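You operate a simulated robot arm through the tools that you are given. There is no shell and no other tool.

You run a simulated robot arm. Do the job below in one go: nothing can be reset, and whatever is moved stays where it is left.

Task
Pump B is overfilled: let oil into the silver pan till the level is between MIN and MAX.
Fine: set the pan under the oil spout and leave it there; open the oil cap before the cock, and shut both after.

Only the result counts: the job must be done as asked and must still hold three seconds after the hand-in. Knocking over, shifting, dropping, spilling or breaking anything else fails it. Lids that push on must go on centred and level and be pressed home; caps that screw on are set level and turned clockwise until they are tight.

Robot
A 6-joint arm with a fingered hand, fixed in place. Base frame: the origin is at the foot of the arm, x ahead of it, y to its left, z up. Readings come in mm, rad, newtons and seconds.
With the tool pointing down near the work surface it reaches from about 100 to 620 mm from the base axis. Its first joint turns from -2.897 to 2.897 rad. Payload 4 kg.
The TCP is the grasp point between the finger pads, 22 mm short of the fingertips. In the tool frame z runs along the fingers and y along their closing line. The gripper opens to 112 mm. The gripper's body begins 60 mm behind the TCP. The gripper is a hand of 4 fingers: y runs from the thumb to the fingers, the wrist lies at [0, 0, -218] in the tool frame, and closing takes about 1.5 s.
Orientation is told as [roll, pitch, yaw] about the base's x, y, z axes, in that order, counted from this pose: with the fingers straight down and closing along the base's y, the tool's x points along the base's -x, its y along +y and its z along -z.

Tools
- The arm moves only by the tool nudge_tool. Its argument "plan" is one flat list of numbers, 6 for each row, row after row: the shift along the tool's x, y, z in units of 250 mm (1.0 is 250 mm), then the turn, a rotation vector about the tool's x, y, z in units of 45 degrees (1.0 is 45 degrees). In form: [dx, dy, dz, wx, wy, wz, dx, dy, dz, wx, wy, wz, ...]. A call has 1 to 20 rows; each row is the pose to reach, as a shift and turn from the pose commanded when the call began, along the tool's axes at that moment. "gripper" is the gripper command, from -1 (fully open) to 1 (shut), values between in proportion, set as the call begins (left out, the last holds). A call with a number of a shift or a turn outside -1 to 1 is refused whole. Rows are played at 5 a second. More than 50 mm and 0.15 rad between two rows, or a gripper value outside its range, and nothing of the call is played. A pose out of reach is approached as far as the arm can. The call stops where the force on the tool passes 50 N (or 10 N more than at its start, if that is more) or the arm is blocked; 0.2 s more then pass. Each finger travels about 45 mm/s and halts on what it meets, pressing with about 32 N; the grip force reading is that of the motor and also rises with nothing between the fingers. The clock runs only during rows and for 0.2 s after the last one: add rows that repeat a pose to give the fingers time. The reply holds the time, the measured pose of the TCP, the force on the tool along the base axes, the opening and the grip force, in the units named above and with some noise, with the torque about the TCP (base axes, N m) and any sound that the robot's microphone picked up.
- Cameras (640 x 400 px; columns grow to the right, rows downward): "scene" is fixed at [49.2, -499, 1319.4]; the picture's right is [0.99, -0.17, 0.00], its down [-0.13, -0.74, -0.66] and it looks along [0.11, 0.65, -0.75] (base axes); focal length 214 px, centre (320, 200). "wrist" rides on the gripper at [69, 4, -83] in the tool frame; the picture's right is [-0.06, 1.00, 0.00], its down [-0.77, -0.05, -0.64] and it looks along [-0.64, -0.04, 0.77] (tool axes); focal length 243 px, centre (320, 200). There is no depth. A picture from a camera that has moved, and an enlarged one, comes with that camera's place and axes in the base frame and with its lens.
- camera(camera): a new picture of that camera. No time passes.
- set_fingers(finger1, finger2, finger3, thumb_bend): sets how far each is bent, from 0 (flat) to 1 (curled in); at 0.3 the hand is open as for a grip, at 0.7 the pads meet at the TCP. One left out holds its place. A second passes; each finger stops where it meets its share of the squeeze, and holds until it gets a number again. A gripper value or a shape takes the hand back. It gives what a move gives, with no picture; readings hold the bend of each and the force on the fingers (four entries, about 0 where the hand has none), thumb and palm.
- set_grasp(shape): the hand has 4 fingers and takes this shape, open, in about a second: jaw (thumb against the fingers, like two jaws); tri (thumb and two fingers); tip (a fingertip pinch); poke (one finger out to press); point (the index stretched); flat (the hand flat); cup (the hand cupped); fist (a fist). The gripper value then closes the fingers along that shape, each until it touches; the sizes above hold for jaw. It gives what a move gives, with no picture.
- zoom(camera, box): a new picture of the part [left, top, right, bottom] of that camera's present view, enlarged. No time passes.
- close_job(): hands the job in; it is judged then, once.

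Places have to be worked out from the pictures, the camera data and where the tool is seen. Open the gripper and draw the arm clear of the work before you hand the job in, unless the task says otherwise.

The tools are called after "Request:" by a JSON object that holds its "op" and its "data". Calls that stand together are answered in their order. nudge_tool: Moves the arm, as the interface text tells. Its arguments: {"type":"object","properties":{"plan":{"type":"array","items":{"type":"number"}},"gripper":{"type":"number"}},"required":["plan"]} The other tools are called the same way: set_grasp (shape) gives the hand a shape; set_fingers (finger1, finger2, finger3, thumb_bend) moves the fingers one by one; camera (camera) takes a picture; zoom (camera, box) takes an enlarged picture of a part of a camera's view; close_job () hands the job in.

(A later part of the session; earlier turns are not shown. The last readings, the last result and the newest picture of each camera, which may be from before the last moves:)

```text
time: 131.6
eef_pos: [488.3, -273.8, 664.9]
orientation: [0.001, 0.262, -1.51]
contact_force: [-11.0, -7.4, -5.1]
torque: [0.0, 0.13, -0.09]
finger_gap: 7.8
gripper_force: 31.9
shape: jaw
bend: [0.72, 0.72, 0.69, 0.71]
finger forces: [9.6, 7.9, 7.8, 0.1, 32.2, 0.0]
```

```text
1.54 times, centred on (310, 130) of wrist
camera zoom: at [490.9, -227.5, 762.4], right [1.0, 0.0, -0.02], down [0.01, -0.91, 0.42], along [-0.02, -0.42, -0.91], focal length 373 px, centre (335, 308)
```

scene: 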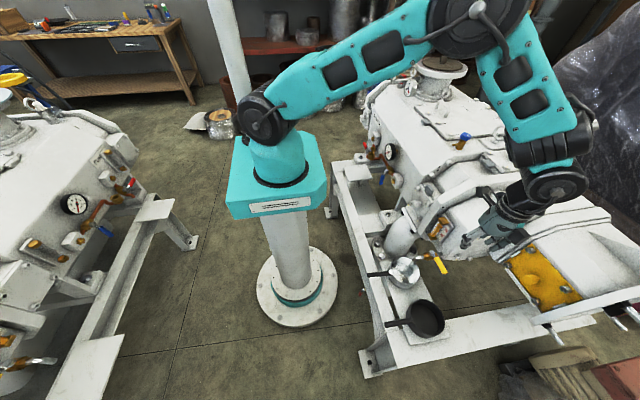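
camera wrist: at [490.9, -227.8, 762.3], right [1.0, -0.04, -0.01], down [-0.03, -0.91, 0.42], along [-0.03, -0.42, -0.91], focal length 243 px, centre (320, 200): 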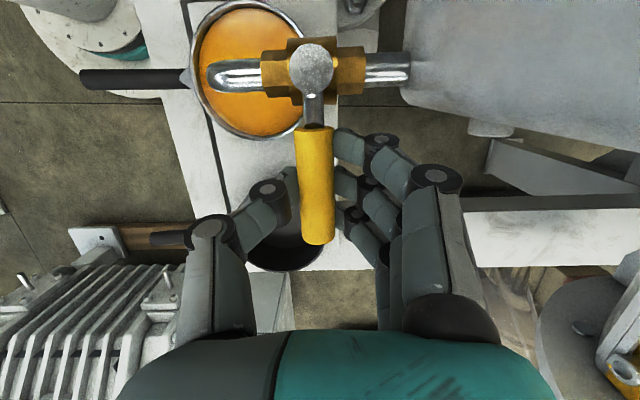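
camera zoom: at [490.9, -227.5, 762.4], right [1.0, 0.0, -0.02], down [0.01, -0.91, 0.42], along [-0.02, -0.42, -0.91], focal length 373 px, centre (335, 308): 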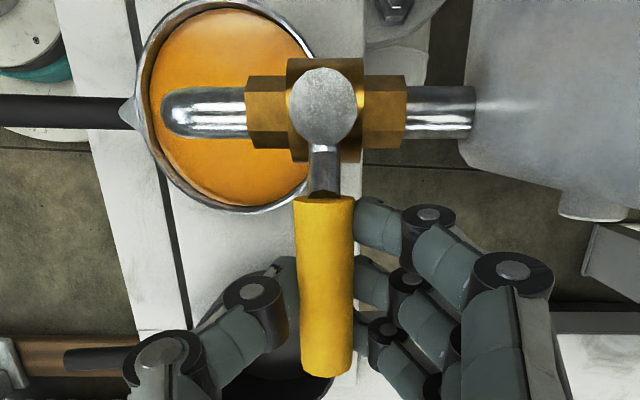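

Force rose to ~11 N against the closed stop, so the cock is shut with the handle square to the pipe. I'll relax the press and open the jaw.

Request:
{"op": "nudge_tool", "data": {"plan": [0, -0.0035, 0, -0.0058, 0, 0.0215, 0, -0.0065, 0, -0.0116, 0, 0.0429]}}

Request:
{"op": "nudge_tool", "data": {"plan": [0, 0, 0, 0, 0, 0, 0, 0, 0, 0, 0, 0, 0, 0, 0, 0, 0, 0, 0, 0, 0, 0, 0, 0, 0, 0, 0, 0, 0, 0, 0, 0, 0, 0, 0, 0], "gripper": 0.1}}

Request:
{"op": "zoom", "data": {"camera": "wrist", "box": [180, 0, 440, 260]}}

Request:
{"op": "zoom", "data": {"camera": "scene", "box": [400, 210, 500, 290]}}

```text
time: 132.2
eef_pos: [488.6, -273.7, 666.7]
orientation: [0.003, 0.261, -1.548]
contact_force: [-8.1, -11.4, -15.0]
torque: [-0.06, 0.09, 0.01]
finger_gap: 7.5
gripper_force: 32.1
shape: jaw
bend: [0.72, 0.71, 0.68, 0.71]
finger forces: [9.2, 9.4, 10.5, 0.0, 32.8, 0.1]
```

```text
time: 133.6
eef_pos: [487.1, -271.6, 666.1]
orientation: [0.004, 0.261, -1.545]
contact_force: [0.6, 0.8, 0.5]
torque: [0.02, 0.01, 0.01]
finger_gap: 49.5
gripper_force: 0.0
shape: jaw
bend: [0.73, 0.73, 0.73, 0.7]
finger forces: [0.0, 0.0, 0.0, 0.0, 0.0, 0.0]
```

```text
1.54 times, centred on (310, 130) of wrist
camera zoom: at [492.1, -226.8, 763.3], right [1.0, -0.04, -0.01], down [-0.03, -0.91, 0.42], along [-0.03, -0.42, -0.91], focal length 373 px, centre (335, 308)
```

zoom: 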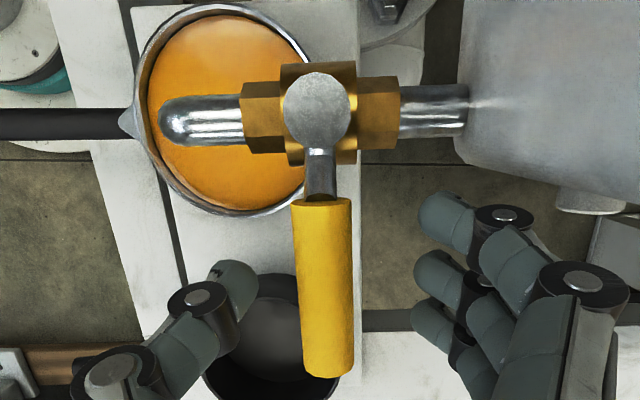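

```text
5.00 times, centred on (450, 250) of scene
camera zoom: at [49.2, -499.0, 1319.4], right [0.99, -0.17, 0.0], down [-0.13, -0.74, -0.66], along [0.11, 0.65, -0.75], focal length 1072 px, centre (-330, -50)
```

zoom: 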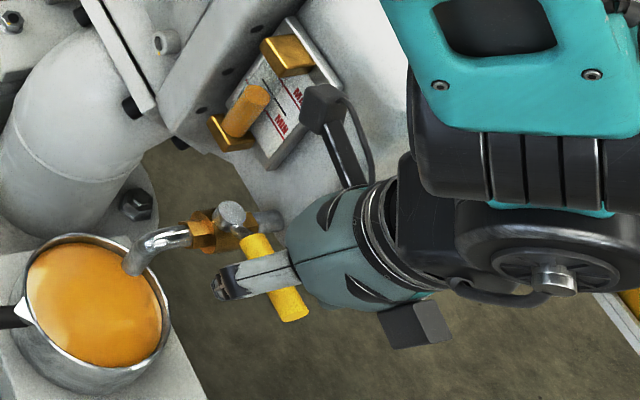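

Released; the handle stays square and no oil flows. I'll withdraw back along the fingers, upward.

Request:
{"op": "nudge_tool", "data": {"plan": [0, 0, -0.08, 0, 0, 0, 0, 0, -0.2, 0, 0, 0, 0, 0, -0.36, 0, 0, 0, 0, 0, -0.52, 0, 0, 0, 0, 0, -0.68, 0, 0, 0, 0, 0, -0.84, 0, 0, 0, 0, 0, -0.84, 0, 0, 0]}}

Request:
{"op": "camera", "data": {"camera": "scene"}}

Request:
{"op": "zoom", "data": {"camera": "scene", "box": [400, 210, 500, 290]}}

```text
time: 135.2
eef_pos: [487.3, -327.1, 867.6]
orientation: [0.005, 0.262, -1.546]
contact_force: [0.2, -0.6, 0.2]
torque: [-0.01, -0.01, -0.02]
finger_gap: 49.7
gripper_force: 0.0
shape: jaw
bend: [0.73, 0.73, 0.73, 0.7]
finger forces: [0.0, 0.1, 0.0, 0.0, 0.0, 0.0]
```

```text
taken
```

scene: 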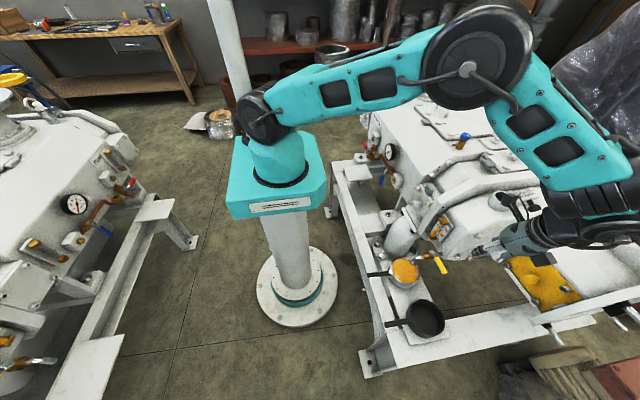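

```text
5.00 times, centred on (450, 250) of scene
camera zoom: at [49.2, -499.0, 1319.4], right [0.99, -0.17, 0.0], down [-0.13, -0.74, -0.66], along [0.11, 0.65, -0.75], focal length 1072 px, centre (-330, -50)
```

zoom: 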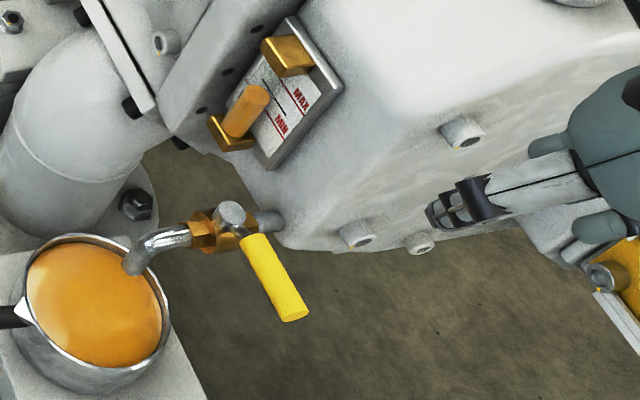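

Cock shut, pan in place. Now I'll swing back to a front view (yaw 0) to read the sight glass squarely before shutting the cap: first back off in −x, removing the lean.

Request:
{"op": "nudge_tool", "data": {"plan": [0.08, -0.1, -0.033, 0, -0.05, 0, 0.16, -0.2, -0.066, 0, -0.11, 0, 0.24, -0.31, -0.1, 0, -0.17, 0, 0.32, -0.41, -0.133, 0, -0.22, 0, 0.4, -0.51, -0.166, 0, -0.28, 0, 0.484, -0.618, -0.2, 0, -0.333, 0, 0.484, -0.618, -0.2, 0, -0.333, 0]}}

Request:
{"op": "nudge_tool", "data": {"plan": [0, 0, 0, 0, 0, -0.17, 0, 0, 0, 0, 0, -0.34, 0, 0, 0, 0, 0, -0.51, 0, 0, 0, 0, 0, -0.68, 0, 0, 0, 0, 0, -0.85, 0, 0, 0, 0, 0, -1]}}

Request:
{"op": "nudge_tool", "data": {"plan": [0, 0, 0, 0, 0, -0.17, 0, 0, 0, 0, 0, -0.34, 0, 0, 0, 0, 0, -0.51, 0, 0, 0, 0, 0, -0.68, 0, 0, 0, 0, 0, -0.85, 0, 0, 0, 0, 0, -0.97]}}

```text
time: 136.8
eef_pos: [329.4, -228.2, 947.7]
orientation: [0.004, 0.001, -1.545]
contact_force: [1.2, 0.2, 1.2]
torque: [0.01, 0.01, 0.01]
finger_gap: 50.0
gripper_force: 0.1
shape: jaw
bend: [0.73, 0.73, 0.73, 0.7]
finger forces: [0.1, 0.0, 0.0, 0.0, 0.0, 0.0]
```

```text
time: 138.2
eef_pos: [332.7, -227.4, 947.2]
orientation: [0.004, -0.003, -0.757]
contact_force: [0.2, 0.3, -0.5]
torque: [0.01, 0.0, 0.04]
finger_gap: 50.0
gripper_force: 0.2
shape: jaw
bend: [0.73, 0.73, 0.73, 0.7]
finger forces: [0.1, 0.1, 0.0, 0.0, 0.1, 0.0]
```

```text
time: 139.6
eef_pos: [331.0, -228.9, 948.1]
orientation: [-0.001, -0.003, 0.006]
contact_force: [0.2, 0.5, 0.0]
torque: [0.02, 0.01, -0.01]
finger_gap: 49.6
gripper_force: 0.0
shape: jaw
bend: [0.73, 0.73, 0.73, 0.7]
finger forces: [0.0, 0.0, 0.0, 0.0, 0.0, 0.1]
```

Now lowering to about (261,−179,698) with an 18° pitch, for a nearly level camera view of the sight glass.

Request:
{"op": "nudge_tool", "data": {"plan": [0.04, 0.03, 0.14, 0, -0.05, 0, 0.08, 0.06, 0.28, 0, -0.11, 0, 0.12, 0.09, 0.42, 0, -0.17, 0, 0.16, 0.12, 0.56, 0, -0.23, 0, 0.2, 0.15, 0.7, 0, -0.29, 0, 0.24, 0.18, 0.85, 0, -0.35, 0, 0.28, 0.2, 0.99, 0, -0.4, 0, 0.28, 0.2, 0.99, 0, -0.4, 0]}}

Request:
{"op": "camera", "data": {"camera": "wrist"}}

```text
time: 141.3
eef_pos: [260.2, -178.3, 699.6]
orientation: [0.001, -0.318, 0.002]
contact_force: [0.0, -0.3, 0.2]
torque: [0.05, -0.02, -0.02]
finger_gap: 49.7
gripper_force: 0.1
shape: jaw
bend: [0.73, 0.73, 0.73, 0.7]
finger forces: [0.0, 0.0, 0.0, 0.0, 0.0, 0.0]
```

```text
taken
camera wrist: at [169.3, -173.9, 756.7], right [0.06, 1.0, 0.02], down [0.53, -0.05, 0.85], along [0.85, -0.04, -0.53], focal length 243 px, centre (320, 200)
```

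wrist: 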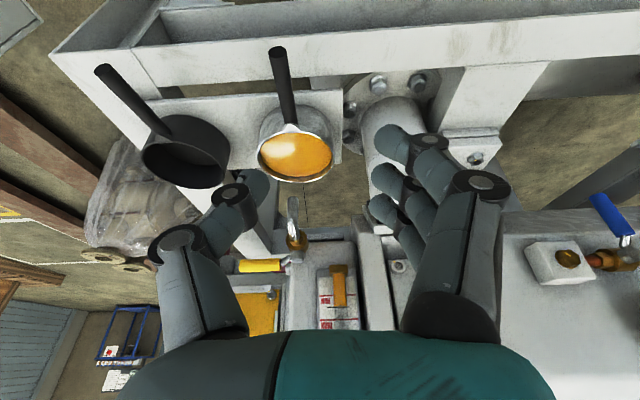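

Request:
{"op": "zoom", "data": {"camera": "wrist", "box": [290, 240, 390, 335]}}

Request:
{"op": "zoom", "data": {"camera": "wrist", "box": [240, 90, 350, 280]}}

```text
4.21 times, centred on (340, 288) of wrist
camera zoom: at [169.3, -173.9, 756.7], right [0.06, 1.0, 0.02], down [0.53, -0.05, 0.85], along [0.85, -0.04, -0.53], focal length 1022 px, centre (236, -168)
```

zoom: 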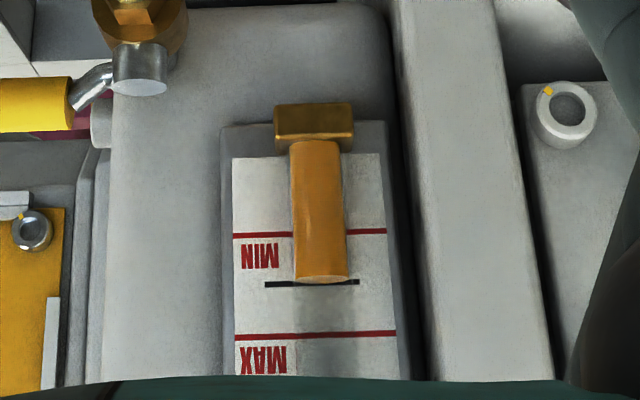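

```text
2.11 times, centred on (295, 185) of wrist
camera zoom: at [169.3, -173.9, 756.7], right [0.06, 1.0, 0.02], down [0.53, -0.05, 0.85], along [0.85, -0.04, -0.53], focal length 511 px, centre (373, 232)
```

zoom: 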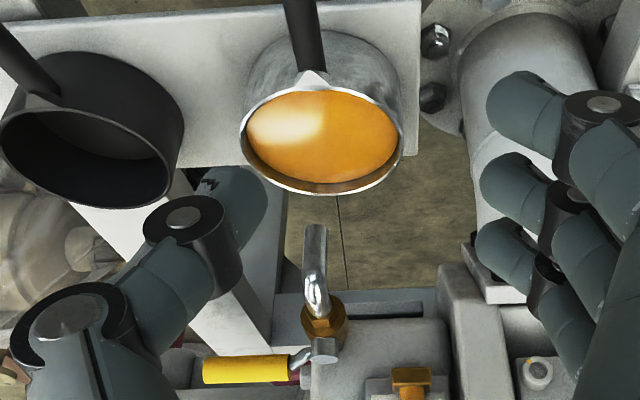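

The level view shows the oil top right at the black mid-mark between MIN and MAX, pan safely below its brim. Next I shut the cap: raise up with the hand closed, then approach the open lid from its −y side.

Request:
{"op": "nudge_tool", "data": {"plan": [-0.05, 0, -0.158, 0, 0, 0, -0.104, 0, -0.317, 0, 0, 0, -0.156, 0, -0.475, 0, 0, 0, -0.209, 0, -0.633, 0, 0, 0, -0.261, 0, -0.79, 0, 0, 0, -0.313, 0, -0.95, 0, 0, 0], "gripper": 1}}

Request:
{"op": "nudge_tool", "data": {"plan": [-0.135, -0.08, 0.016, 0, 0, 0, -0.27, -0.16, 0.033, 0, 0, 0, -0.405, -0.24, 0.049, 0, 0, 0, -0.54, -0.32, 0.065, 0, 0, 0, -0.675, -0.4, 0.082, 0, 0, 0, -0.81, -0.48, 0.098, 0, 0, 0, -0.81, -0.48, 0.098, 0, 0, 0]}}

Request:
{"op": "camera", "data": {"camera": "wrist"}}

Request:
{"op": "camera", "data": {"camera": "scene"}}

```text
time: 142.8
eef_pos: [277.1, -189.9, 956.3]
orientation: [0.001, -0.314, 0.002]
contact_force: [0.5, 0.2, -0.2]
torque: [0.01, -0.01, -0.01]
finger_gap: 0.2
gripper_force: 32.2
shape: jaw
bend: [0.68, 0.56, 0.69, 0.66]
finger forces: [0.0, 0.0, 0.1, 0.0, 0.1, 0.0]
out of reach, approached as far as the arm can: row 1, 2, 3, 4, 5, 6
```

```text
time: 144.3
eef_pos: [477.1, -310.3, 994.8]
orientation: [0.002, -0.318, 0.001]
contact_force: [-0.3, -0.1, -0.1]
torque: [-0.03, 0.04, -0.01]
finger_gap: 0.0
gripper_force: 32.1
shape: jaw
bend: [0.68, 0.56, 0.69, 0.66]
finger forces: [0.0, 0.0, 0.0, 0.0, 0.1, 0.0]
```

```text
taken
camera wrist: at [387.3, -305.1, 1051.8], right [0.06, 1.0, 0.02], down [0.53, -0.05, 0.85], along [0.85, -0.04, -0.53], focal length 243 px, centre (320, 200)
```

wrist: 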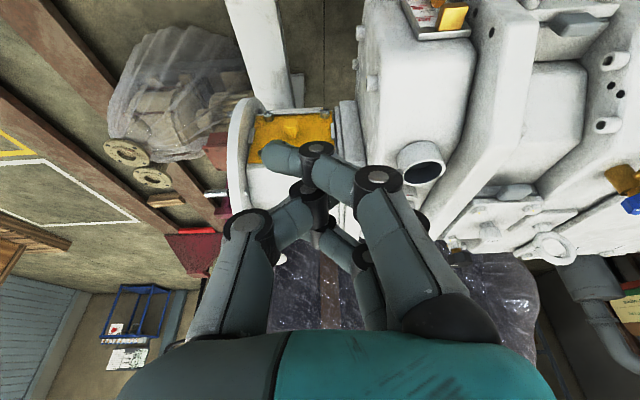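

```text
taken
```

scene: 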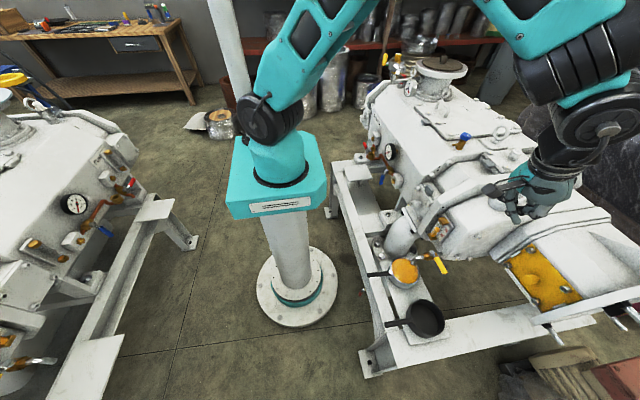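

The hand is up and clear. I'll move forward to about (640,−302,980), behind (−y of) the open lid, and look.

Request:
{"op": "nudge_tool", "data": {"plan": [-0.12, 0.006, 0.05, 0, 0, 0, -0.24, 0.012, 0.1, 0, 0, 0, -0.36, 0.018, 0.155, 0, 0, 0, -0.48, 0.024, 0.21, 0, 0, 0, -0.6, 0.03, 0.26, 0, 0, 0, -0.6, 0.03, 0.26, 0, 0, 0]}}

Request:
{"op": "camera", "data": {"camera": "wrist"}}

Request:
{"op": "zoom", "data": {"camera": "scene", "box": [470, 140, 620, 240]}}

```text
time: 145.8
eef_pos: [639.3, -303.3, 980.8]
orientation: [0.001, -0.318, 0.001]
contact_force: [0.1, -0.5, -0.8]
torque: [-0.01, -0.05, -0.01]
finger_gap: 0.0
gripper_force: 31.9
shape: jaw
bend: [0.68, 0.56, 0.69, 0.66]
finger forces: [0.1, 0.1, 0.0, 0.0, 0.0, 0.0]
```

```text
taken
camera wrist: at [548.5, -297.8, 1037.1], right [0.06, 1.0, 0.02], down [0.53, -0.05, 0.85], along [0.85, -0.04, -0.53], focal length 243 px, centre (320, 200)
```

wrist: 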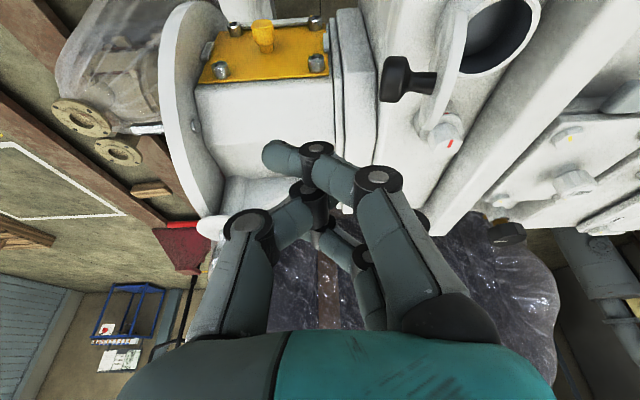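

```text
4.00 times, centred on (545, 190) of scene
camera zoom: at [49.2, -499.0, 1319.4], right [0.99, -0.17, 0.0], down [-0.13, -0.74, -0.66], along [0.11, 0.65, -0.75], focal length 858 px, centre (-580, 240)
```

zoom: 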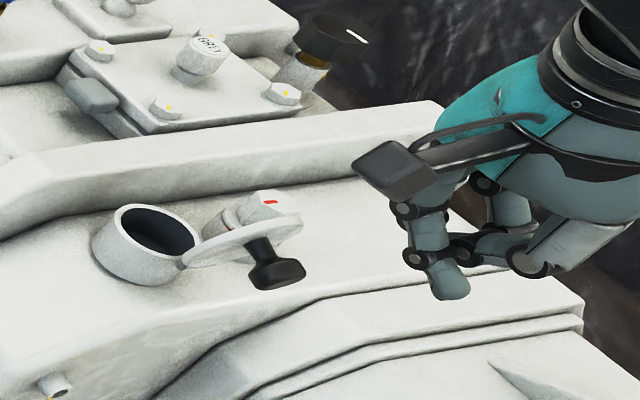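

Nice side view of the open lid. I'll zoom in to fix its geometry.

Request:
{"op": "zoom", "data": {"camera": "wrist", "box": [360, 0, 560, 160]}}

```text
2.50 times, centred on (460, 80) of wrist
camera zoom: at [548.5, -297.8, 1037.1], right [0.06, 1.0, 0.02], down [0.53, -0.05, 0.85], along [0.85, -0.04, -0.53], focal length 606 px, centre (-30, 500)
```

zoom: 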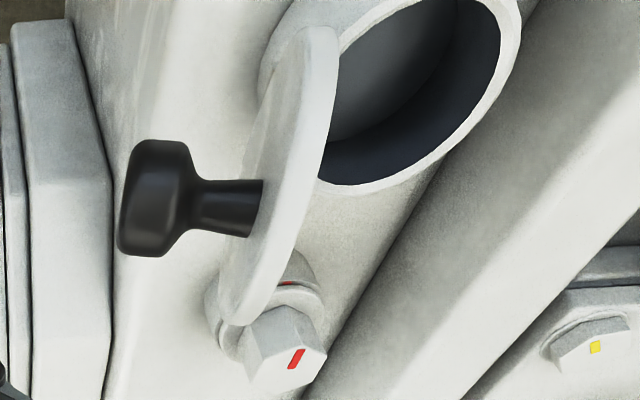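

The lid stands at ≈95°, knob head at about (636,−255,897), lid top at (637,−224,924). A flat vertical paddle is best to sweep it shut without trapping the knob; I'll try the "flat" shape here and look.

Request:
{"op": "set_grasp", "data": {"shape": "flat"}}

Request:
{"op": "camera", "data": {"camera": "wrist"}}

Request:
{"op": "zoom", "data": {"camera": "scene", "box": [470, 140, 620, 240]}}

```text
time: 146.7
eef_pos: [639.9, -303.0, 980.0]
orientation: [-0.001, -0.317, 0.002]
contact_force: [-0.7, 0.1, -1.0]
torque: [0.0, 0.0, 0.01]
finger_gap: 105.7
gripper_force: 0.1
shape: flat
bend: [0.15, 0.0, 0.15, 0.22]
finger forces: [0.1, 0.1, 0.1, 0.1, 0.1, 0.1]
```

```text
taken
camera wrist: at [548.2, -297.9, 1037.1], right [0.06, 1.0, 0.02], down [0.53, -0.05, 0.85], along [0.85, -0.04, -0.53], focal length 243 px, centre (320, 200)
```

wrist: 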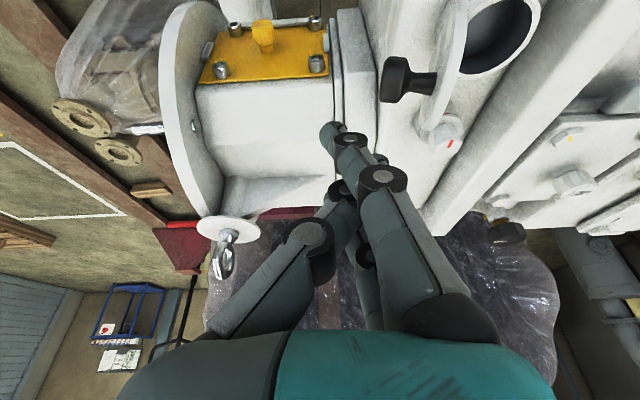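

```text
4.00 times, centred on (545, 190) of scene
camera zoom: at [49.2, -499.0, 1319.4], right [0.99, -0.17, 0.0], down [-0.13, -0.74, -0.66], along [0.11, 0.65, -0.75], focal length 858 px, centre (-580, 240)
```

zoom: 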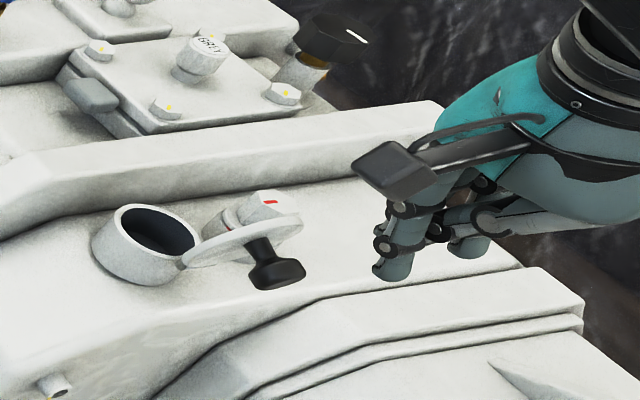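

Flat leaves the finger backs sloped, so I'll use the open jaw instead: its straight fingers' backs make a vertical paddle. Set jaw, then move to y≈−345 and down so the tips are near z≈880 behind the knob.

Request:
{"op": "set_grasp", "data": {"shape": "jaw"}}

Request:
{"op": "nudge_tool", "data": {"plan": [0.002, -0.08, 0.005, 0, 0, 0, 0.004, -0.168, 0.01, 0, 0, 0, 0.03, -0.168, 0.09, 0, 0, 0, 0.065, -0.168, 0.19, 0, 0, 0, 0.106, -0.168, 0.298, 0, 0, 0, 0.106, -0.168, 0.298, 0, 0, 0]}}

Request:
{"op": "camera", "data": {"camera": "wrist"}}

Request:
{"op": "zoom", "data": {"camera": "scene", "box": [470, 140, 620, 240]}}

```text
time: 147.6
eef_pos: [639.1, -302.1, 979.7]
orientation: [0.0, -0.316, 0.002]
contact_force: [-0.3, 0.2, -0.3]
torque: [-0.01, -0.02, -0.01]
finger_gap: 112.0
gripper_force: 0.1
shape: jaw
bend: [0.3, 0.3, 0.3, 0.3]
finger forces: [0.0, 0.0, 0.0, 0.1, 0.0, 0.1]
```

```text
time: 148.9
eef_pos: [639.0, -345.7, 901.0]
orientation: [0.0, -0.316, 0.003]
contact_force: [-0.1, -0.5, 0.9]
torque: [0.0, -0.01, -0.01]
finger_gap: 111.9
gripper_force: 0.0
shape: jaw
bend: [0.3, 0.3, 0.3, 0.3]
finger forces: [0.1, 0.0, 0.0, 0.0, 0.0, 0.1]
```

```text
taken
camera wrist: at [547.5, -339.9, 958.0], right [0.06, 1.0, 0.02], down [0.53, -0.05, 0.85], along [0.85, -0.04, -0.53], focal length 243 px, centre (320, 200)
```

wrist: 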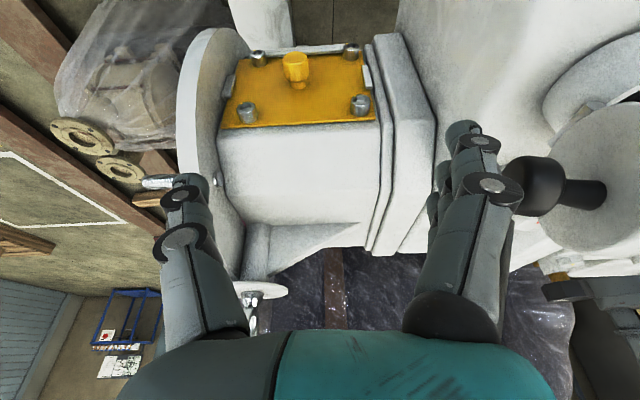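

```text
4.00 times, centred on (545, 190) of scene
camera zoom: at [49.2, -499.0, 1319.4], right [0.99, -0.17, 0.0], down [-0.13, -0.74, -0.66], along [0.11, 0.65, -0.75], focal length 858 px, centre (-580, 240)
```

zoom: 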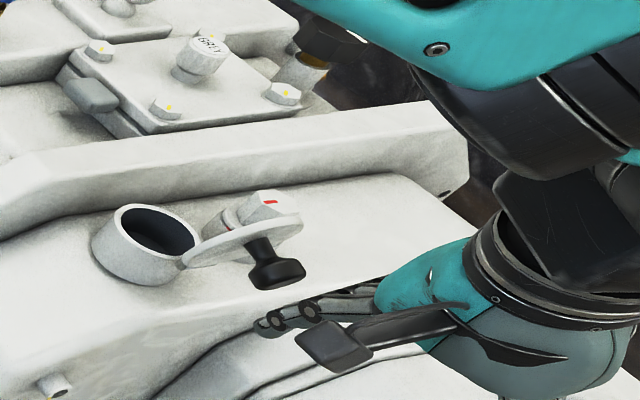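

The finger backs are right beside the knob. I'll push in +y slowly, 20 mm first.

Request:
{"op": "nudge_tool", "data": {"plan": [0, 0.02, 0, 0, 0, 0, 0, 0.04, 0, 0, 0, 0, 0, 0.06, 0, 0, 0, 0, 0, 0.08, 0, 0, 0, 0]}}

Request:
{"op": "camera", "data": {"camera": "wrist"}}

Request:
{"op": "zoom", "data": {"camera": "scene", "box": [470, 140, 620, 240]}}

```text
time: 149.9
eef_pos: [638.5, -326.4, 900.8]
orientation: [-0.001, -0.318, 0.002]
contact_force: [-0.6, -0.5, 0.8]
torque: [0.0, -0.01, 0.02]
finger_gap: 111.8
gripper_force: 0.1
shape: jaw
bend: [0.3, 0.31, 0.3, 0.3]
finger forces: [0.1, 0.8, 0.1, 0.1, 0.0, 0.0]
```

```text
taken
camera wrist: at [547.5, -320.8, 958.1], right [0.06, 1.0, 0.02], down [0.53, -0.05, 0.85], along [0.85, -0.04, -0.53], focal length 243 px, centre (320, 200)
```

wrist: 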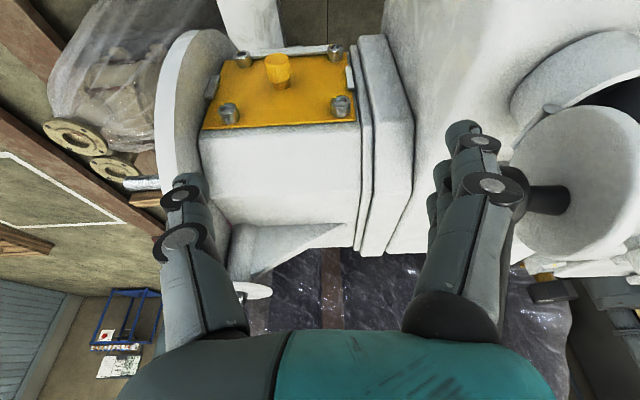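

```text
4.00 times, centred on (545, 190) of scene
camera zoom: at [49.2, -499.0, 1319.4], right [0.99, -0.17, 0.0], down [-0.13, -0.74, -0.66], along [0.11, 0.65, -0.75], focal length 858 px, centre (-580, 240)
```

zoom: 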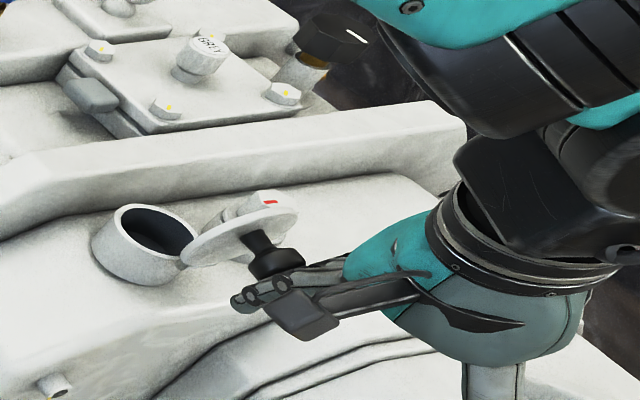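

Contact made and the lid starts to swing. I'll continue +y another 24 mm.

Request:
{"op": "nudge_tool", "data": {"plan": [0, 0.024, 0, 0, 0, 0, 0, 0.048, 0, 0, 0, 0, 0, 0.072, 0, 0, 0, 0, 0, 0.096, 0, 0, 0, 0]}}

Request:
{"op": "camera", "data": {"camera": "wrist"}}

Request:
{"op": "zoom", "data": {"camera": "scene", "box": [470, 140, 620, 240]}}

```text
time: 150.9
eef_pos: [636.6, -300.7, 900.6]
orientation: [-0.001, -0.317, 0.002]
contact_force: [-0.1, 0.5, -0.8]
torque: [-0.02, -0.01, -0.04]
finger_gap: 112.0
gripper_force: 0.1
shape: jaw
bend: [0.3, 0.3, 0.3, 0.3]
finger forces: [0.0, 0.3, 0.0, 0.0, 0.1, 0.0]
```

```text
taken
camera wrist: at [546.1, -295.2, 958.8], right [0.06, 1.0, 0.02], down [0.53, -0.05, 0.85], along [0.85, -0.04, -0.53], focal length 243 px, centre (320, 200)
```

wrist: 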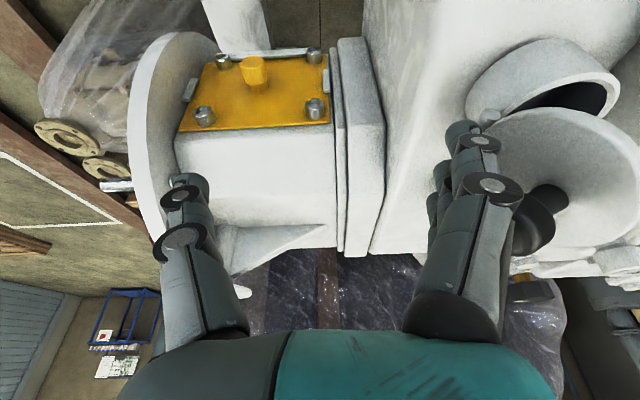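

```text
4.00 times, centred on (545, 190) of scene
camera zoom: at [49.2, -499.0, 1319.4], right [0.99, -0.17, 0.0], down [-0.13, -0.74, -0.66], along [0.11, 0.65, -0.75], focal length 858 px, centre (-580, 240)
```

zoom: 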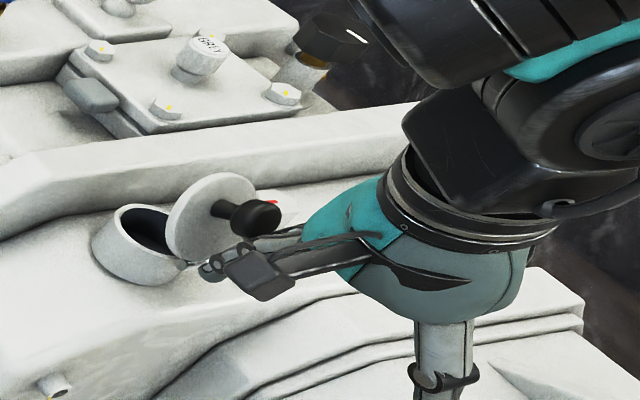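

The lid is coming over (≈60°) and follows the push. Continuing +y another 24 mm.

Request:
{"op": "nudge_tool", "data": {"plan": [0, 0.024, 0, 0, 0, 0, 0, 0.048, 0, 0, 0, 0, 0, 0.072, 0, 0, 0, 0, 0, 0.096, 0, 0, 0, 0, 0, 0.096, 0, 0, 0, 0]}}

Request:
{"op": "camera", "data": {"camera": "wrist"}}

Request:
{"op": "zoom", "data": {"camera": "scene", "box": [470, 140, 620, 240]}}

```text
time: 152.2
eef_pos: [636.2, -276.6, 901.4]
orientation: [0.004, -0.315, 0.003]
contact_force: [0.3, 0.6, 0.2]
torque: [0.0, 0.02, 0.01]
finger_gap: 111.9
gripper_force: 0.2
shape: jaw
bend: [0.3, 0.3, 0.3, 0.3]
finger forces: [0.0, 0.0, 0.0, 0.0, 0.1, 0.0]
```

```text
taken
camera wrist: at [545.7, -272.1, 958.6], right [0.06, 1.0, 0.02], down [0.53, -0.05, 0.85], along [0.85, -0.04, -0.53], focal length 243 px, centre (320, 200)
```

wrist: 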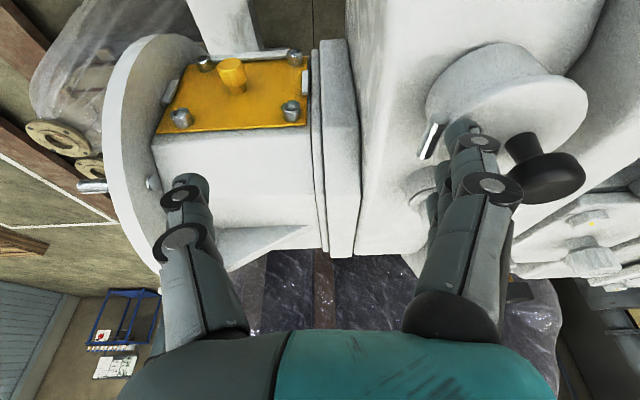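

```text
4.00 times, centred on (545, 190) of scene
camera zoom: at [49.2, -499.0, 1319.4], right [0.99, -0.17, 0.0], down [-0.13, -0.74, -0.66], along [0.11, 0.65, -0.75], focal length 858 px, centre (-580, 240)
```

zoom: 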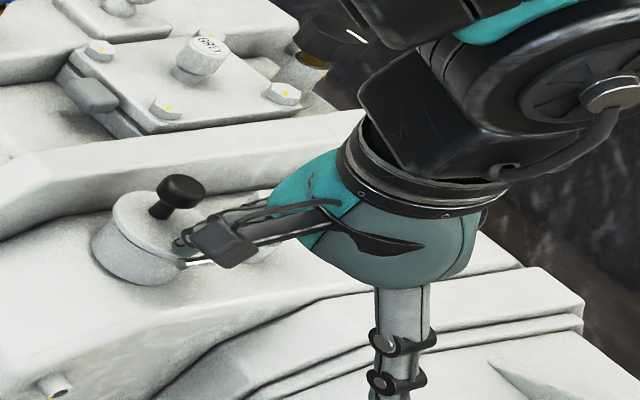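

The lid has dropped shut with the knob upright. I'll back off −y, lift, and inspect whether it's fully seated.

Request:
{"op": "nudge_tool", "data": {"plan": [0, -0.06, 0, 0, 0, 0, -0.03, -0.08, -0.09, 0, 0, 0, -0.08, -0.08, -0.24, 0, 0, 0, -0.125, -0.08, -0.38, 0, 0, 0, -0.125, -0.08, -0.38, 0, 0, 0]}}

Request:
{"op": "zoom", "data": {"camera": "scene", "box": [480, 165, 560, 225]}}

Request:
{"op": "camera", "data": {"camera": "wrist"}}

```text
time: 153.3
eef_pos: [639.1, -297.4, 1003.4]
orientation: [0.002, -0.317, 0.001]
contact_force: [-0.6, -0.2, 0.1]
torque: [0.01, 0.03, -0.02]
finger_gap: 111.9
gripper_force: 0.1
shape: jaw
bend: [0.3, 0.3, 0.3, 0.3]
finger forces: [0.1, 0.0, 0.0, 0.1, 0.1, 0.0]
```

```text
6.67 times, centred on (520, 195) of scene
camera zoom: at [49.2, -499.0, 1319.4], right [0.99, -0.17, 0.0], down [-0.13, -0.74, -0.66], along [0.11, 0.65, -0.75], focal length 1430 px, centre (-1013, 233)
```

zoom: 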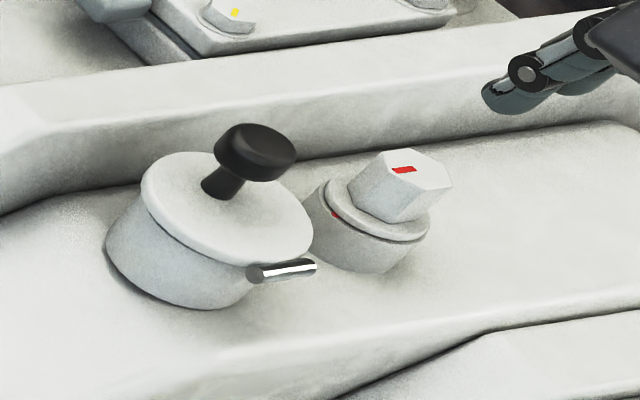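

```text
taken
camera wrist: at [548.0, -292.6, 1059.4], right [0.06, 1.0, 0.02], down [0.53, -0.05, 0.85], along [0.85, -0.04, -0.53], focal length 243 px, centre (320, 200)
```

wrist: 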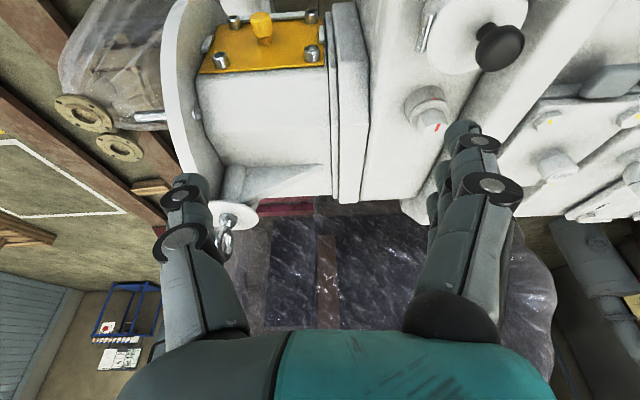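

It looks shut. I'll compare with the exact same zoom box as at the start to detect any residual gap.

Request:
{"op": "zoom", "data": {"camera": "scene", "box": [488, 175, 530, 215]}}

Request:
{"op": "zoom", "data": {"camera": "wrist", "box": [400, 0, 560, 150]}}

```text
10.00 times, centred on (509, 195) of scene
camera zoom: at [49.2, -499.0, 1319.4], right [0.99, -0.17, 0.0], down [-0.13, -0.74, -0.66], along [0.11, 0.65, -0.75], focal length 2145 px, centre (-1570, 250)
```

zoom: 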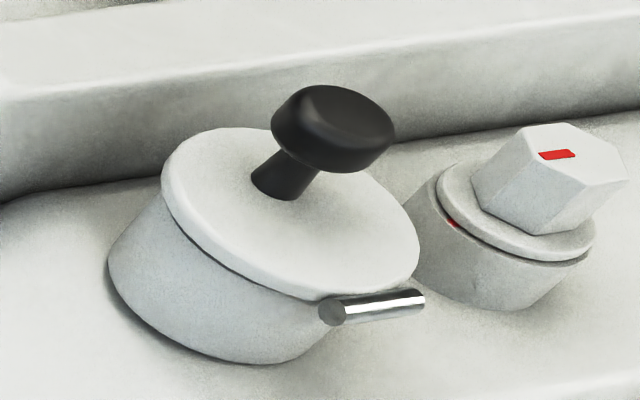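

```text
2.67 times, centred on (480, 75) of wrist
camera zoom: at [548.0, -292.6, 1059.4], right [0.06, 1.0, 0.02], down [0.53, -0.05, 0.85], along [0.85, -0.04, -0.53], focal length 647 px, centre (-107, 533)
```

zoom: 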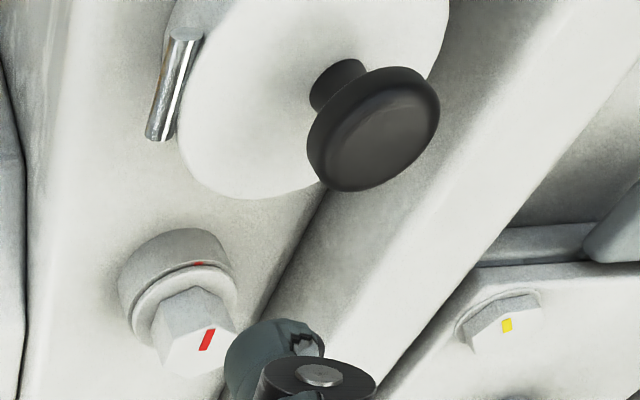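

There is a faint gap line and the knob sits ~2° off its start position, so the lid needs pressing home. I'll close the fingers, go above the knob and press down gently.

Request:
{"op": "nudge_tool", "data": {"plan": [0.006, 0.116, -0.002, 0, 0, 0, 0.012, 0.232, -0.004, 0, 0, 0, 0.018, 0.348, -0.006, 0, 0, 0, 0.023, 0.464, -0.0075, 0, 0, 0, 0.023, 0.464, -0.0075, 0, 0, 0, 0.023, 0.464, -0.0075, 0, 0, 0, 0.023, 0.464, -0.0075, 0, 0, 0, 0.023, 0.464, -0.0075, 0, 0, 0], "gripper": 1}}

Request:
{"op": "camera", "data": {"camera": "wrist"}}

Request:
{"op": "zoom", "data": {"camera": "scene", "box": [460, 120, 600, 220]}}

```text
time: 155.2
eef_pos: [633.0, -181.8, 1001.8]
orientation: [0.0, -0.317, 0.001]
contact_force: [0.0, 0.0, 0.8]
torque: [0.0, 0.02, 0.0]
finger_gap: 0.1
gripper_force: 32.0
shape: jaw
bend: [0.68, 0.55, 0.68, 0.66]
finger forces: [0.1, 0.1, 0.0, 0.1, 0.1, 0.0]
```

```text
taken
camera wrist: at [542.1, -176.9, 1058.1], right [0.06, 1.0, 0.02], down [0.53, -0.05, 0.85], along [0.85, -0.04, -0.53], focal length 243 px, centre (320, 200)
```

wrist: 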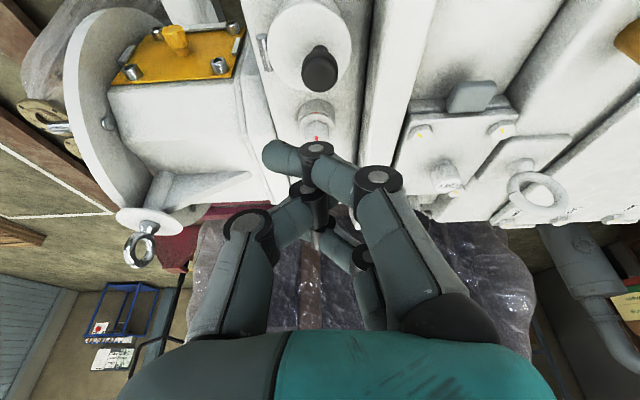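

```text
4.00 times, centred on (530, 170) of scene
camera zoom: at [49.2, -499.0, 1319.4], right [0.99, -0.17, 0.0], down [-0.13, -0.74, -0.66], along [0.11, 0.65, -0.75], focal length 858 px, centre (-520, 320)
```

zoom: 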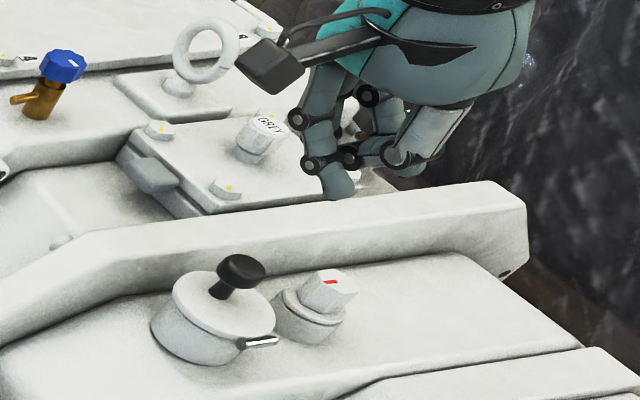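

Fingertips are above the knob. Lowering straight down to z≈932 first, then in small steps.

Request:
{"op": "nudge_tool", "data": {"plan": [0.03, 0, 0.09, 0, 0, 0, 0.06, 0, 0.18, 0, 0, 0, 0.0876, 0, 0.266, 0, 0, 0, 0.0876, 0, 0.266, 0, 0, 0]}}

Request:
{"op": "camera", "data": {"camera": "wrist"}}

Request:
{"op": "zoom", "data": {"camera": "scene", "box": [460, 120, 600, 220]}}

```text
time: 156.2
eef_pos: [630.6, -180.7, 930.5]
orientation: [0.0, -0.319, 0.002]
contact_force: [0.4, 0.1, 0.1]
torque: [-0.04, 0.0, 0.0]
finger_gap: 0.2
gripper_force: 31.8
shape: jaw
bend: [0.68, 0.55, 0.68, 0.66]
finger forces: [0.0, 0.1, 0.0, 0.1, 0.0, 0.0]
```

```text
taken
camera wrist: at [539.7, -175.7, 987.7], right [0.06, 1.0, 0.02], down [0.53, -0.05, 0.85], along [0.85, -0.04, -0.53], focal length 243 px, centre (320, 200)
```

wrist: 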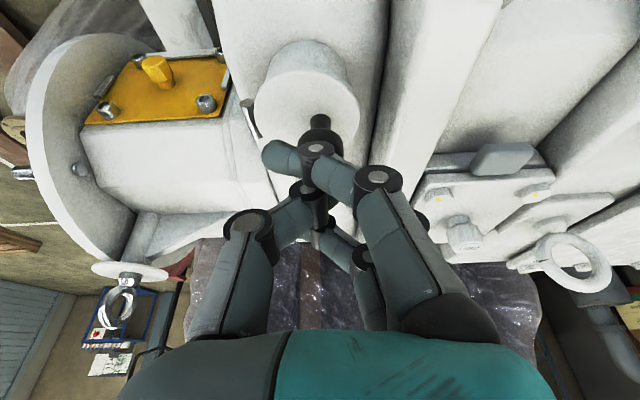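

```text
4.00 times, centred on (530, 170) of scene
camera zoom: at [49.2, -499.0, 1319.4], right [0.99, -0.17, 0.0], down [-0.13, -0.74, -0.66], along [0.11, 0.65, -0.75], focal length 858 px, centre (-520, 320)
```

zoom: 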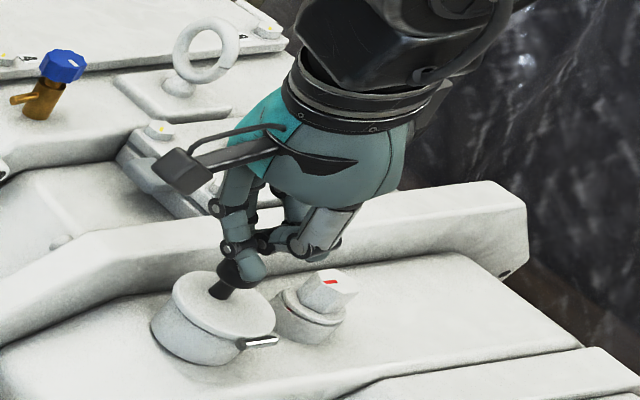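

The fingertips are just above the knob. I'll step down 12 mm in small increments, watching the vertical force.

Request:
{"op": "nudge_tool", "data": {"plan": [0.005, 0, 0.0152, 0, 0, 0, 0.01, 0, 0.0304, 0, 0, 0, 0.015, 0, 0.0456, 0, 0, 0]}}

Request:
{"op": "nudge_tool", "data": {"plan": [0.005, 0, 0.0152, 0, 0, 0]}}

Request:
{"op": "zoom", "data": {"camera": "scene", "box": [488, 175, 530, 215]}}

```text
time: 156.9
eef_pos: [631.5, -180.8, 923.1]
orientation: [0.0, -0.325, 0.005]
contact_force: [-4.5, 9.3, 38.2]
torque: [0.73, -0.09, 0.1]
finger_gap: 0.0
gripper_force: 31.3
shape: jaw
bend: [0.68, 0.64, 0.68, 0.67]
finger forces: [0.0, 59.3, 0.0, 0.1, 0.0, 0.0]
```

```text
time: 157.4
eef_pos: [633.2, -181.6, 922.3]
orientation: [-0.002, -0.329, 0.005]
contact_force: [0.6, 3.4, 10.0]
torque: [0.21, -0.07, 0.03]
finger_gap: 0.1
gripper_force: 32.2
shape: jaw
bend: [0.68, 0.59, 0.68, 0.67]
finger forces: [0.0, 23.8, 0.0, 0.0, 0.0, 0.0]
stopped in row 1: the force on the tool passed its limit at 52 N (the readings are from after the stop); the commanded pose is now the measured one
```

```text
10.00 times, centred on (509, 195) of scene
camera zoom: at [49.2, -499.0, 1319.4], right [0.99, -0.17, 0.0], down [-0.13, -0.74, -0.66], along [0.11, 0.65, -0.75], focal length 2145 px, centre (-1570, 250)
```

zoom: 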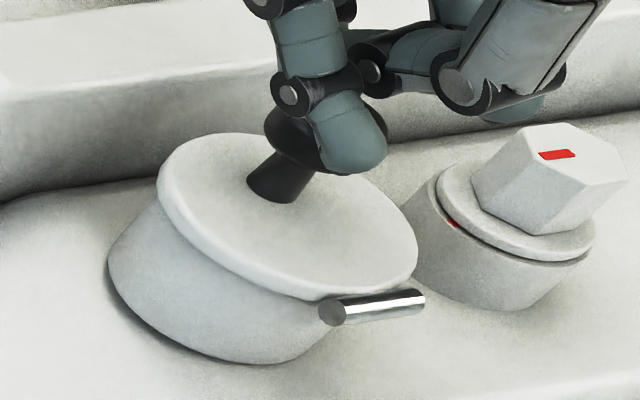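

Pressed firmly (≈40–50 N); the gap line is gone. I'll lift straight up and verify it stays seated.

Request:
{"op": "nudge_tool", "data": {"plan": [-0.012, 0, -0.038, 0, 0, 0, -0.05, 0, -0.152, 0, 0, 0, -0.1, 0, -0.304, 0, 0, 0, -0.1, 0, -0.304, 0, 0, 0]}}

Request:
{"op": "zoom", "data": {"camera": "scene", "box": [488, 175, 530, 215]}}

Request:
{"op": "camera", "data": {"camera": "wrist"}}

```text
time: 158.4
eef_pos: [632.2, -180.8, 1002.9]
orientation: [-0.001, -0.325, 0.005]
contact_force: [-0.8, 0.1, -0.9]
torque: [0.05, 0.0, 0.02]
finger_gap: 0.0
gripper_force: 31.9
shape: jaw
bend: [0.68, 0.56, 0.68, 0.67]
finger forces: [0.0, 0.0, 0.0, 0.1, 0.0, 0.1]
```

```text
10.00 times, centred on (509, 195) of scene
camera zoom: at [49.2, -499.0, 1319.4], right [0.99, -0.17, 0.0], down [-0.13, -0.74, -0.66], along [0.11, 0.65, -0.75], focal length 2145 px, centre (-1570, 250)
```

zoom: 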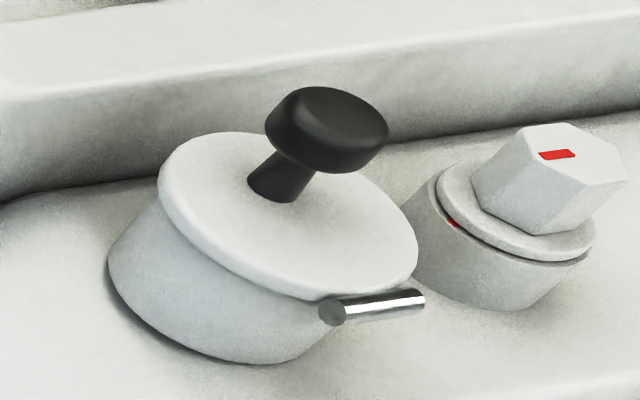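

```text
taken
camera wrist: at [540.4, -176.0, 1058.2], right [0.06, 1.0, 0.02], down [0.52, -0.05, 0.85], along [0.85, -0.04, -0.52], focal length 243 px, centre (320, 200)
```

wrist: 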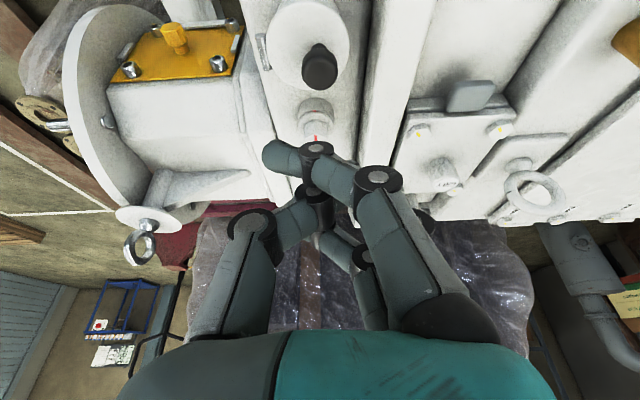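

The lid now matches its starting appearance exactly – fully home. I'll open the hand and retreat clear, then check the cock, pan and level one last time.

Request:
{"op": "nudge_tool", "data": {"plan": [0.05, 0.02, -0.09, 0, 0, 0, 0.16, 0.07, -0.18, 0, 0, 0, 0.28, 0.13, -0.28, 0, 0, 0, 0.4, 0.19, -0.37, 0, 0, 0, 0.53, 0.25, -0.46, 0, 0, 0, 0.656, 0.32, -0.559, 0, 0, 0, 0.656, 0.32, -0.559, 0, 0, 0, 0.656, 0.32, -0.559, 0, 0, 0], "gripper": -1}}

Request:
{"op": "camera", "data": {"camera": "scene"}}

Request:
{"op": "zoom", "data": {"camera": "scene", "box": [410, 205, 470, 280]}}

Request:
{"op": "zoom", "data": {"camera": "scene", "box": [438, 214, 470, 246]}}

Request:
{"op": "zoom", "data": {"camera": "scene", "box": [360, 230, 460, 350]}}

```text
time: 160.2
eef_pos: [432.1, -102.0, 1077.2]
orientation: [-0.002, -0.327, 0.005]
contact_force: [0.0, -0.1, -0.4]
torque: [0.04, -0.01, -0.02]
finger_gap: 111.9
gripper_force: 0.1
shape: jaw
bend: [0.3, 0.3, 0.3, 0.3]
finger forces: [0.1, 0.1, 0.1, 0.0, 0.0, 0.1]
```

```text
taken
```

scene: 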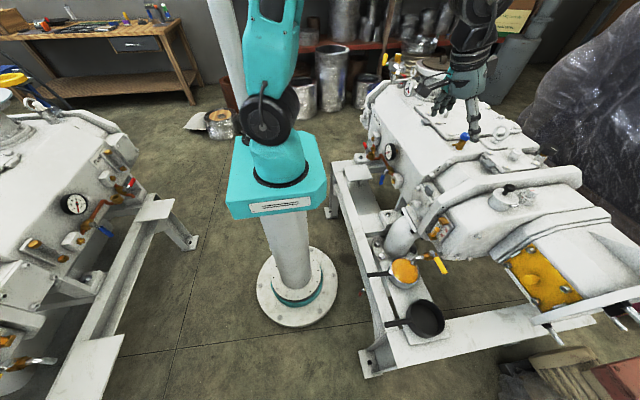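

```text
5.33 times, centred on (440, 242) of scene
camera zoom: at [49.2, -499.0, 1319.4], right [0.99, -0.17, 0.0], down [-0.13, -0.74, -0.66], along [0.11, 0.65, -0.75], focal length 1144 px, centre (-320, -27)
```

zoom: 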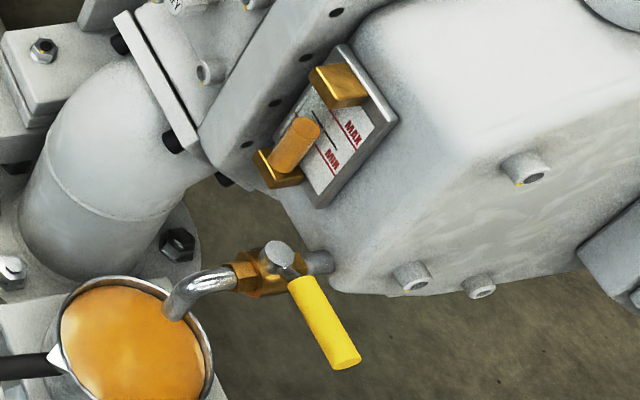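

```text
12.50 times, centred on (454, 230) of scene
camera zoom: at [49.2, -499.0, 1319.4], right [0.99, -0.17, 0.0], down [-0.13, -0.74, -0.66], along [0.11, 0.65, -0.75], focal length 2681 px, centre (-1355, -175)
```

zoom: 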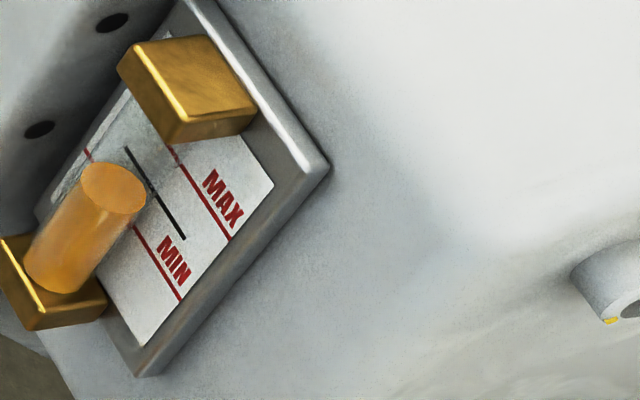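

```text
3.33 times, centred on (410, 290) of scene
camera zoom: at [49.2, -499.0, 1319.4], right [0.99, -0.17, 0.0], down [-0.13, -0.74, -0.66], along [0.11, 0.65, -0.75], focal length 715 px, centre (20, -100)
```

zoom: 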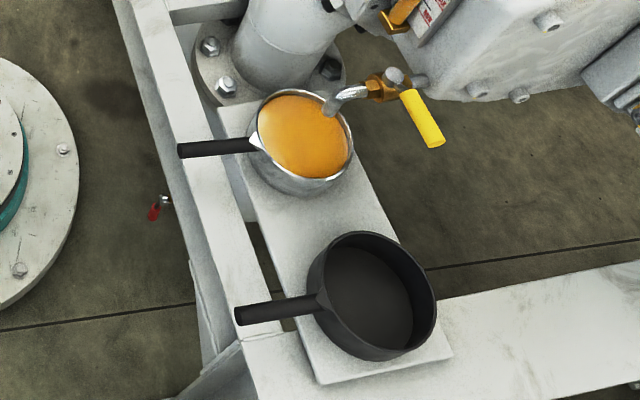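

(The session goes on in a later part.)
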